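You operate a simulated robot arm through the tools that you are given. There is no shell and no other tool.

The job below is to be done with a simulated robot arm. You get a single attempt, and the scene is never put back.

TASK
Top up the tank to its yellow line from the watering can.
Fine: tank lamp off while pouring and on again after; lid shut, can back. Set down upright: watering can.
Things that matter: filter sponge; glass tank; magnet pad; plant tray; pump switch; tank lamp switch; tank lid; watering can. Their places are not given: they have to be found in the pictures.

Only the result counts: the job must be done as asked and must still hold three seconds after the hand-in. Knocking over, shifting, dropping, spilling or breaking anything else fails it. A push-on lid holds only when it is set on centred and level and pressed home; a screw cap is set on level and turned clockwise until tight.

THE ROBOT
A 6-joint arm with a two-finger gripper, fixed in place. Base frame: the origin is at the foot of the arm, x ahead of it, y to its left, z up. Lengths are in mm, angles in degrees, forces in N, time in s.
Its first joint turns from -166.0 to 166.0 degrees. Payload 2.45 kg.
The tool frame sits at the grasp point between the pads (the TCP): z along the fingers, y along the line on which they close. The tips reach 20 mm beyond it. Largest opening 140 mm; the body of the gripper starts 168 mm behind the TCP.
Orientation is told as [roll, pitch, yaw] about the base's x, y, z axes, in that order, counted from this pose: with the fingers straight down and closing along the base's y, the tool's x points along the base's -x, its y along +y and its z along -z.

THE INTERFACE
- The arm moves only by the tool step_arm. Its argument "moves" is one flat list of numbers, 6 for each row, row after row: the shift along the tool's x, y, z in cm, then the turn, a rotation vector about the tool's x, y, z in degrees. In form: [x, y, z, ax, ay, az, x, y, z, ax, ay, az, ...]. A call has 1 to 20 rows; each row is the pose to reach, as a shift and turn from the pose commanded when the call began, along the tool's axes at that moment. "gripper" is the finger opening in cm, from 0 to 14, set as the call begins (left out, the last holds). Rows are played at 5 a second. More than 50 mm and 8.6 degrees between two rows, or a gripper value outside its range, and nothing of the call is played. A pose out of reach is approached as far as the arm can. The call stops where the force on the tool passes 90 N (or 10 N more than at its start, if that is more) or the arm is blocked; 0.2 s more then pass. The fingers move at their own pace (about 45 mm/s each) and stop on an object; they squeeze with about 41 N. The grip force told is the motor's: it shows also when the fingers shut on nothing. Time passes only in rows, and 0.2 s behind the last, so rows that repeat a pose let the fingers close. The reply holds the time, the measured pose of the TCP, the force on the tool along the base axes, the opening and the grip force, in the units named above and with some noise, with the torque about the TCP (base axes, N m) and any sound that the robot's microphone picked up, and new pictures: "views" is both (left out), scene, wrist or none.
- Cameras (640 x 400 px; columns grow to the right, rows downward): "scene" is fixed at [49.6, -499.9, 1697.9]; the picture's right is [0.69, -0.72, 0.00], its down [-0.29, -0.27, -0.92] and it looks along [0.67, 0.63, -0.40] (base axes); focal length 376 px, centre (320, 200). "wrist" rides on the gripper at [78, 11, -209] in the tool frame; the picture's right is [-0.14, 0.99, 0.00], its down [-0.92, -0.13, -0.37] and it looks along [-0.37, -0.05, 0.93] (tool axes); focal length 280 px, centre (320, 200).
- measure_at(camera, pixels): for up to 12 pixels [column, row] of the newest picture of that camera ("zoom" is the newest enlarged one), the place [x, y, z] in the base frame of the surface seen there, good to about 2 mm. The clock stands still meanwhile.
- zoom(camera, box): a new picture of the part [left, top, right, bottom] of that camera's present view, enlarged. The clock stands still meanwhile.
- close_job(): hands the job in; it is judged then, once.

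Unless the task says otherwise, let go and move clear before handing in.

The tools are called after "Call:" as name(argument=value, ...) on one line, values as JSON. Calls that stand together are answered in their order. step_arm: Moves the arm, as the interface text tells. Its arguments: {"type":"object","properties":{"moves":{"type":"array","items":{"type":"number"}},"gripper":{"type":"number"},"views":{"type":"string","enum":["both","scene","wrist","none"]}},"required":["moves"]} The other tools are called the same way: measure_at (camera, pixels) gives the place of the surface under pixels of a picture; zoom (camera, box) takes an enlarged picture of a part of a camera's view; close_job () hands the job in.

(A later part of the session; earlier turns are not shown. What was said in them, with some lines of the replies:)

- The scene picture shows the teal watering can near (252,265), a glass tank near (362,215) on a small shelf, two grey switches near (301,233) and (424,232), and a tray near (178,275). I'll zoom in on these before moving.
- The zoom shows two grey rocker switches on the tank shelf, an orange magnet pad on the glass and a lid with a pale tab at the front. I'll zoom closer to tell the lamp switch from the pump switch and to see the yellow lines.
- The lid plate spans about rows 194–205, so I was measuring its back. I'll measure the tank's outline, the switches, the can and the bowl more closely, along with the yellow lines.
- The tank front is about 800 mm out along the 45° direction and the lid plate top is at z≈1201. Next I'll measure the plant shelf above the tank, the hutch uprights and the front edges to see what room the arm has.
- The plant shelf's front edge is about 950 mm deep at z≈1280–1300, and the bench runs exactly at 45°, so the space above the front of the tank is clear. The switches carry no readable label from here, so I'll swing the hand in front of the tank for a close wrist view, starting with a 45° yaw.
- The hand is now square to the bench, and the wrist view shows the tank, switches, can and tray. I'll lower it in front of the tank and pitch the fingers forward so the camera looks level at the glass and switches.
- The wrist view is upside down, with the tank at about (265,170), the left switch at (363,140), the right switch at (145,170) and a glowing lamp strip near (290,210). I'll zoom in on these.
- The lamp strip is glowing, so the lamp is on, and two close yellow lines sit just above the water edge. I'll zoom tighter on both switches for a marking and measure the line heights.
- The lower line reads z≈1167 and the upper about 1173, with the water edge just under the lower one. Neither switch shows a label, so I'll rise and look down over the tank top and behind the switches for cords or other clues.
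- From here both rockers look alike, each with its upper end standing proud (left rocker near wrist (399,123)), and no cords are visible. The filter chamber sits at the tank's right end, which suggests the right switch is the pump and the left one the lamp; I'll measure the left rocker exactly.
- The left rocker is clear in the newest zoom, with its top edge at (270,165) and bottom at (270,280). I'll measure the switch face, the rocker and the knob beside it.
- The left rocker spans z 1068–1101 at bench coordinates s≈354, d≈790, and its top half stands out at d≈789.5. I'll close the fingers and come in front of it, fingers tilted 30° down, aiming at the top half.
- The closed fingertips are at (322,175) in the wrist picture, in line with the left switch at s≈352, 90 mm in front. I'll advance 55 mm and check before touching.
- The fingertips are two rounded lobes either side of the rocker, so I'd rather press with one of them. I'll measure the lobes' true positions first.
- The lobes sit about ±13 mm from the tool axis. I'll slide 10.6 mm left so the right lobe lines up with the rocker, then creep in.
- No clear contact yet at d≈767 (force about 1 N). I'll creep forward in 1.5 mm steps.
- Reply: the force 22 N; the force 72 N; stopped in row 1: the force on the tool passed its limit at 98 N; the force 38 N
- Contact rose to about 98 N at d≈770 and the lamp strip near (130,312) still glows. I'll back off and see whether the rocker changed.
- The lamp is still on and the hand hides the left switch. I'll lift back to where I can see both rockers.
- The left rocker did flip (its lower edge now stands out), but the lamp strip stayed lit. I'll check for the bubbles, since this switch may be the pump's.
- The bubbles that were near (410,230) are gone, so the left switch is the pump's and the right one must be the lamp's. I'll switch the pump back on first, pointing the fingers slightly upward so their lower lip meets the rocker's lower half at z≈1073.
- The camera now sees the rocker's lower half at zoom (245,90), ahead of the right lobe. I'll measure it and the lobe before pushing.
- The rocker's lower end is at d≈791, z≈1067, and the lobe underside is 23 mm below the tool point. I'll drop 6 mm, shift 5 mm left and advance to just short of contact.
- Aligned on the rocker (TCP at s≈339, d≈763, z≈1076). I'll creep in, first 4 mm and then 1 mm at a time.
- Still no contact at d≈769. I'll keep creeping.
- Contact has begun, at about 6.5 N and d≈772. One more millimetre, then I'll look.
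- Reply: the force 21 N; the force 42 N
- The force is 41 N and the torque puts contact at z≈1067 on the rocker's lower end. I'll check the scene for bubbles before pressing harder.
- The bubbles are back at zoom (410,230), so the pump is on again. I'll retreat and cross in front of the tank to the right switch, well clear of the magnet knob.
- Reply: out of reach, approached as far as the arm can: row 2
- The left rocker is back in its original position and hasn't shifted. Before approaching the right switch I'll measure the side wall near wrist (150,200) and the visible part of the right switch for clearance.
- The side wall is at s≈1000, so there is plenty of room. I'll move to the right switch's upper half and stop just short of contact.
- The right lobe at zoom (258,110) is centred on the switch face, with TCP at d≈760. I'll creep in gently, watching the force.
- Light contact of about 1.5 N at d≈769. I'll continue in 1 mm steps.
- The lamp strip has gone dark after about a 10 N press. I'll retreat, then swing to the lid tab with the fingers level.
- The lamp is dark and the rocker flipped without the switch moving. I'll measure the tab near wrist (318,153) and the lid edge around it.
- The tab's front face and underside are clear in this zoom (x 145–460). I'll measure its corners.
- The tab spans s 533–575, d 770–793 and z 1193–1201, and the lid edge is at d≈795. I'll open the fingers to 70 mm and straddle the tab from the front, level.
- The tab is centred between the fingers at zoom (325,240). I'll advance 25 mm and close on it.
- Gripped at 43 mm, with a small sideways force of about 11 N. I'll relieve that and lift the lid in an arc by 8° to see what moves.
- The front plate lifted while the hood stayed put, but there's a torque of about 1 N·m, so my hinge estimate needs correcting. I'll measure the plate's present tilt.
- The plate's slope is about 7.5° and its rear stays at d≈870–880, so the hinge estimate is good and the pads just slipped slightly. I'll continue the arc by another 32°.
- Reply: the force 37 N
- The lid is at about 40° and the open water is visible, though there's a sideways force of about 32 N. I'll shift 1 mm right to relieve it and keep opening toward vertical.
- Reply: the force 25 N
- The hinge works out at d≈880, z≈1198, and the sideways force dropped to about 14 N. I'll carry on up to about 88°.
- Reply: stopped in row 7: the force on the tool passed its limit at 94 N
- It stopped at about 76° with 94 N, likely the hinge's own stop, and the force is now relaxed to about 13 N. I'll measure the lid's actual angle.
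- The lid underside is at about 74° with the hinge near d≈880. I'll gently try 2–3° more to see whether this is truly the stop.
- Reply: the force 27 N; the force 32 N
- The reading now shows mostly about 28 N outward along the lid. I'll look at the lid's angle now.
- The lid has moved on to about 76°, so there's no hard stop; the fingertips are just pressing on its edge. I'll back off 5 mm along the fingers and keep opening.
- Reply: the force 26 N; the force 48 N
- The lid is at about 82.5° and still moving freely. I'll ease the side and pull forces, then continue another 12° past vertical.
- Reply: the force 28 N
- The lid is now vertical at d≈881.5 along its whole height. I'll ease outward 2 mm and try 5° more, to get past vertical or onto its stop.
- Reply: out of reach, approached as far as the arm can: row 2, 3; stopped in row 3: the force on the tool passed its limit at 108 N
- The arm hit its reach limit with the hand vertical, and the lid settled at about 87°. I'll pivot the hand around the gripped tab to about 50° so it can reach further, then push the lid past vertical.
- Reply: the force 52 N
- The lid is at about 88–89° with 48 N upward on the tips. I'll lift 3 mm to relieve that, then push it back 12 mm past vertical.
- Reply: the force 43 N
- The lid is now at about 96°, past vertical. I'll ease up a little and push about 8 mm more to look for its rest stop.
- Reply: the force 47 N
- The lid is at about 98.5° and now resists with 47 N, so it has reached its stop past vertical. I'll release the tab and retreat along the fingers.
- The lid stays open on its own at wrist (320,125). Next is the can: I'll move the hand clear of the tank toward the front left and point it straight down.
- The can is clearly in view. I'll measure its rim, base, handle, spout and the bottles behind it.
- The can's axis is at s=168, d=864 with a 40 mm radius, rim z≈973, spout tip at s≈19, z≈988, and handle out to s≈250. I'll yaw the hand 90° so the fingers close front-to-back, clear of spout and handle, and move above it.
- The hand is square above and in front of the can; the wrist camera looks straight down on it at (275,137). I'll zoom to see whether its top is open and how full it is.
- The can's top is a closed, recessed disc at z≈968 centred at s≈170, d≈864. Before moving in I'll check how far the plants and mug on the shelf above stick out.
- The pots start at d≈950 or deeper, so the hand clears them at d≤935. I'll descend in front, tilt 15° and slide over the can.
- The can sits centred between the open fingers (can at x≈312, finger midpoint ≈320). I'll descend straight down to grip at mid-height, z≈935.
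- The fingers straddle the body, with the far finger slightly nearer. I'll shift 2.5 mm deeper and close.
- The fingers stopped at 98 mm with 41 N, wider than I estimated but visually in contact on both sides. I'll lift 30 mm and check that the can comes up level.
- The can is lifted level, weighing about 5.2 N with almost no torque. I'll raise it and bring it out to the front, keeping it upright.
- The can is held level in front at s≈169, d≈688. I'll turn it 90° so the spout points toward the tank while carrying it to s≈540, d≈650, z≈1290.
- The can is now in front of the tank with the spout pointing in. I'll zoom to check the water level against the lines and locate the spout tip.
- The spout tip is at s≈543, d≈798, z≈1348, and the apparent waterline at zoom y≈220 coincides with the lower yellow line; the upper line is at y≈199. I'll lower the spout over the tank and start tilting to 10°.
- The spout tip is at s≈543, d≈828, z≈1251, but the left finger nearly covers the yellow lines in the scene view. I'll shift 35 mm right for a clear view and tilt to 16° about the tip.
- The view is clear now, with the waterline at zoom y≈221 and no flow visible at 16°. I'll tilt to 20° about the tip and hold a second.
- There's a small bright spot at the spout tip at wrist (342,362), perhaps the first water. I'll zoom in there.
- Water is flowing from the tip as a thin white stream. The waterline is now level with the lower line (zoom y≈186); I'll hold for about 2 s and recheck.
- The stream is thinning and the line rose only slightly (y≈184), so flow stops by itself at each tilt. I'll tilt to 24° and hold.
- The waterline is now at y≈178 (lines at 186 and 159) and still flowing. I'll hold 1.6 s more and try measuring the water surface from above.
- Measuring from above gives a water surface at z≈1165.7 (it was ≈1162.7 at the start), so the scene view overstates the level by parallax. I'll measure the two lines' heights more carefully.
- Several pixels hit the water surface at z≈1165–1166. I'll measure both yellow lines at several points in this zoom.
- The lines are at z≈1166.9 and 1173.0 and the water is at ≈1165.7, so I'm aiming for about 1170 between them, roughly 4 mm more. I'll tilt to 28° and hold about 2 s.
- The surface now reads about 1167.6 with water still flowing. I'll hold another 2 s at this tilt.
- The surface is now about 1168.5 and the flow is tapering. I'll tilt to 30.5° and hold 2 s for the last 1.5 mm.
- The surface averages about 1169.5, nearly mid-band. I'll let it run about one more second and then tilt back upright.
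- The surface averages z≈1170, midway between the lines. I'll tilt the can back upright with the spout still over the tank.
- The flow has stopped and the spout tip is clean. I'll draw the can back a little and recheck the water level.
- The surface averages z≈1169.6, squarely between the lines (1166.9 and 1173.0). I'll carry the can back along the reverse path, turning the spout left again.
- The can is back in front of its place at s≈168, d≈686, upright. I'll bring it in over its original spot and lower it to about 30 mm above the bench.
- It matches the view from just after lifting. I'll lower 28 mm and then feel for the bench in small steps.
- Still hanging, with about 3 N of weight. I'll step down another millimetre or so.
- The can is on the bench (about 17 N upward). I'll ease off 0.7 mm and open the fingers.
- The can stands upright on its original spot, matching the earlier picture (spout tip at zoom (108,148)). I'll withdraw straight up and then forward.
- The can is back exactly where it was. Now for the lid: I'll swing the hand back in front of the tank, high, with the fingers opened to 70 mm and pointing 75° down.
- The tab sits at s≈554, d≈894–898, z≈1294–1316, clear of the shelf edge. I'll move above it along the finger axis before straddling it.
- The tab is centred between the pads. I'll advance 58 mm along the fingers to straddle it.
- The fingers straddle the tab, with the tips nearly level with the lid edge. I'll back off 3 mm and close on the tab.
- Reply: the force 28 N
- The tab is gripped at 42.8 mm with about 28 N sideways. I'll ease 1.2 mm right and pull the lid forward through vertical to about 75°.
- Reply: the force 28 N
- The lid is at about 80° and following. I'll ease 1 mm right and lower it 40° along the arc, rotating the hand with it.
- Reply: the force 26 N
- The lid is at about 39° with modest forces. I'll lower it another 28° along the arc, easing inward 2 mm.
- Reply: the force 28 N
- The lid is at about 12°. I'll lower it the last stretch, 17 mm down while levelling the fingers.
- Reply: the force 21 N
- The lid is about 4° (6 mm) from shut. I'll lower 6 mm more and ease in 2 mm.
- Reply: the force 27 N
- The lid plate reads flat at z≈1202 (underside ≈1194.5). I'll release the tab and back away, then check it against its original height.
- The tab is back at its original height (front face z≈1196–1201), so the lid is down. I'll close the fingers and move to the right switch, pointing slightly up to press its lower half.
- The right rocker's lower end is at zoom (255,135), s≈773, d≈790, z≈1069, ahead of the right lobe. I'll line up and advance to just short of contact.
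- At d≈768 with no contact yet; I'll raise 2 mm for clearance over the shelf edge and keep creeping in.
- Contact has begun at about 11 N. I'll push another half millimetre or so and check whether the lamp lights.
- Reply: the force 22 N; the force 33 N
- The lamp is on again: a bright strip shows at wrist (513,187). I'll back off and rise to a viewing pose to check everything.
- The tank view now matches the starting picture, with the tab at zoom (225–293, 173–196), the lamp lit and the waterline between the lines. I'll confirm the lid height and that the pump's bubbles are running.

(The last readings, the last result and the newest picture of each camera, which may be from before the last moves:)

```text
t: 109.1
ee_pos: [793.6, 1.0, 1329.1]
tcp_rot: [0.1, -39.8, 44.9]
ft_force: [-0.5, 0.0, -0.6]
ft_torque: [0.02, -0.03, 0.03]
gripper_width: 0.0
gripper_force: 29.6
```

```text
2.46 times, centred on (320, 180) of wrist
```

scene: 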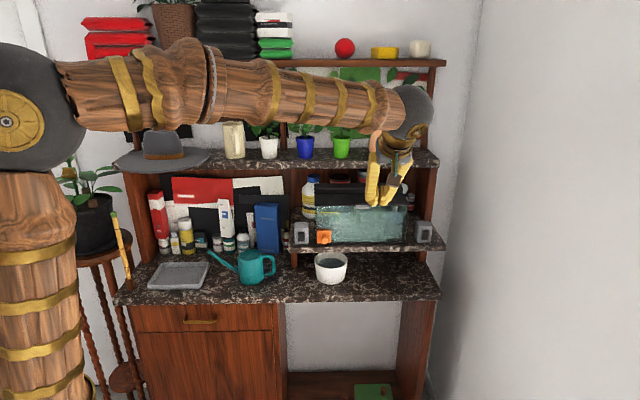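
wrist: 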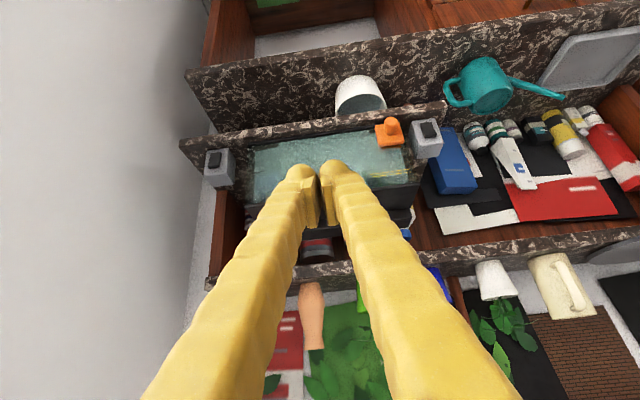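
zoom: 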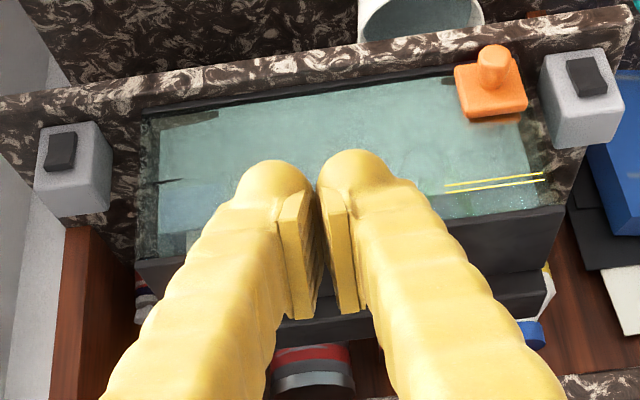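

Bubbles are rising at zoom (320,220), the lid top reads z≈1200–1201 as at the start, and the can stands upright on its spot. I'll move the arm well clear, let things settle and take a last look.

Call:
step_arm(moves=[0.84, 0, -4.19, 0, 0, 0, 1.68, 0, -8.37, 0, 0, 0, 2.52, 0, -12.56, 0, 0, 0, 2.52, 0, -12.56, 0, 0, 0, 2.52, 0, -12.56, 0, 0, 0, 2.52, 0, -12.56, 0, 0, 0, 2.52, 0, -12.56, 0, 0, 0, 2.52, 0, -12.56, 0, 0, 0, 2.52, 0, -12.56, 0, 0, 0, 2.52, 0, -12.56, 0, 0, 0], views="both")

Call:
zoom(camera="scene", box=[195, 225, 295, 295])

Call:
zoom(camera="scene", box=[280, 160, 450, 270])

Call:
zoom(camera="wrist", box=[200, 100, 460, 260])

```text
t: 111.3
ee_pos: [722.3, -70.0, 1409.1]
tcp_rot: [0.1, -39.9, 44.8]
ft_force: [1.1, 0.6, -0.8]
ft_torque: [-0.03, -0.01, 0.01]
gripper_width: 0.0
gripper_force: 29.6
```

scene: 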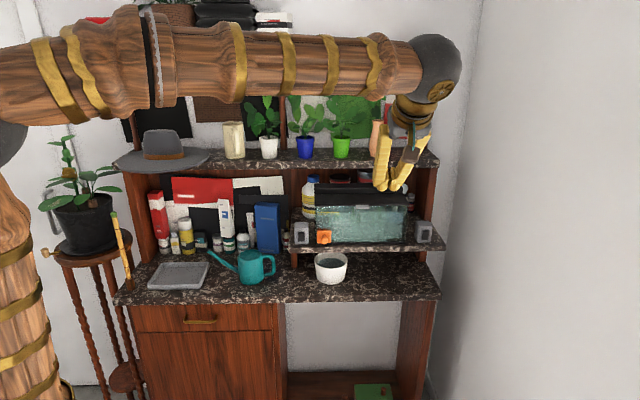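
wrist: 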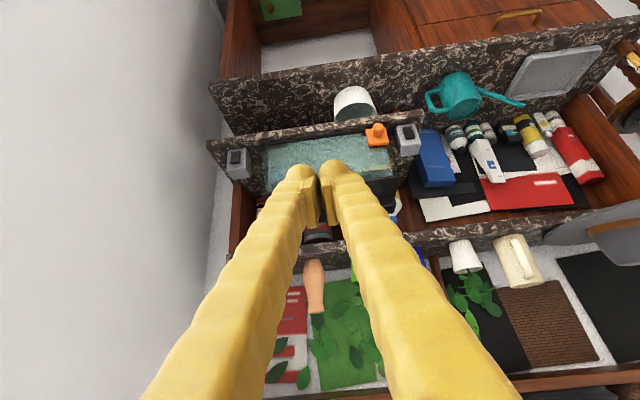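

```text
5.71 times, centred on (245, 260) of scene
```

zoom: 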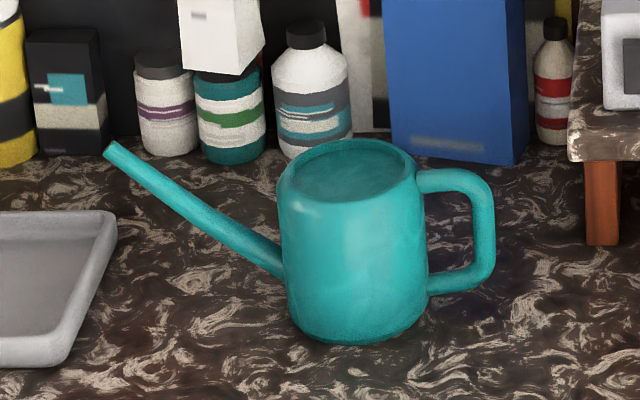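

```text
3.64 times, centred on (365, 215) of scene
```

zoom: 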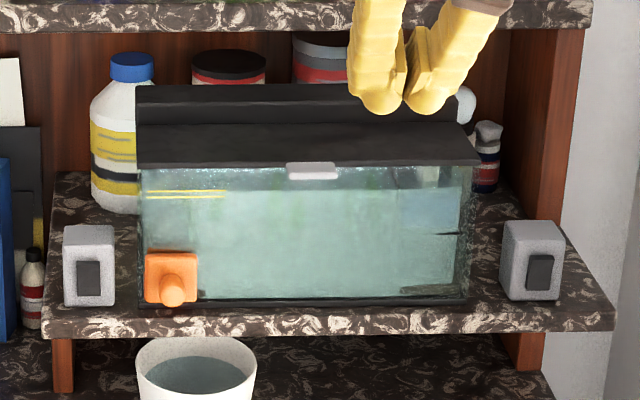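

```text
2.46 times, centred on (330, 180) of wrist
```

zoom: 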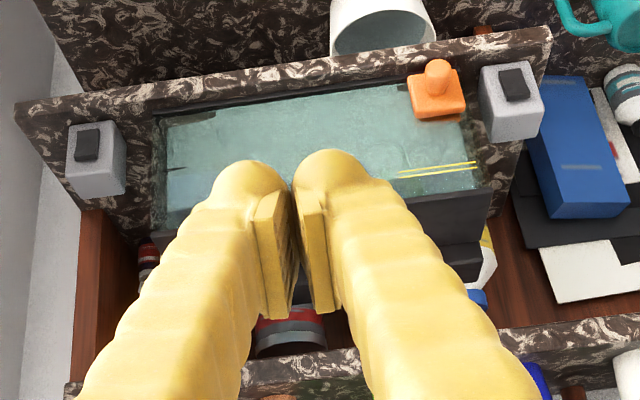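

Everything matches the starting picture: lid shut, lamp lit, pump bubbling, can upright on its spot, and the water midway between the yellow lines (about z 1170). The arm is clear, so I'm handing in the job.

Call:
close_job()

```text
The job is handed in.
```

I topped up the tank and handed the job in. I haven't been told how it was judged.

- **Water level:** there are two yellow lines on the glass, at about z 1167 and z 1173. I filled to about z 1169.6, midway between them, because I couldn't tell which line was meant.
- **Lamp:** off during the pour and lit again afterwards.
- **Lid:** shut, with its top back at the height I measured at the start (z 1200–1201).
- **Watering can:** upright on its original spot, within about 5 mm.

**Pump switched off by mistake:** neither switch was labelled, and I pressed the left one first, thinking it was the lamp's. It was the pump's, so the pump was off for about 8 seconds. I turned it back on before pouring, and the bubbles were running again at the last check. That first press peaked at 98 N, but the switch did not move.

I saw no spills, and nothing else appeared to have moved.
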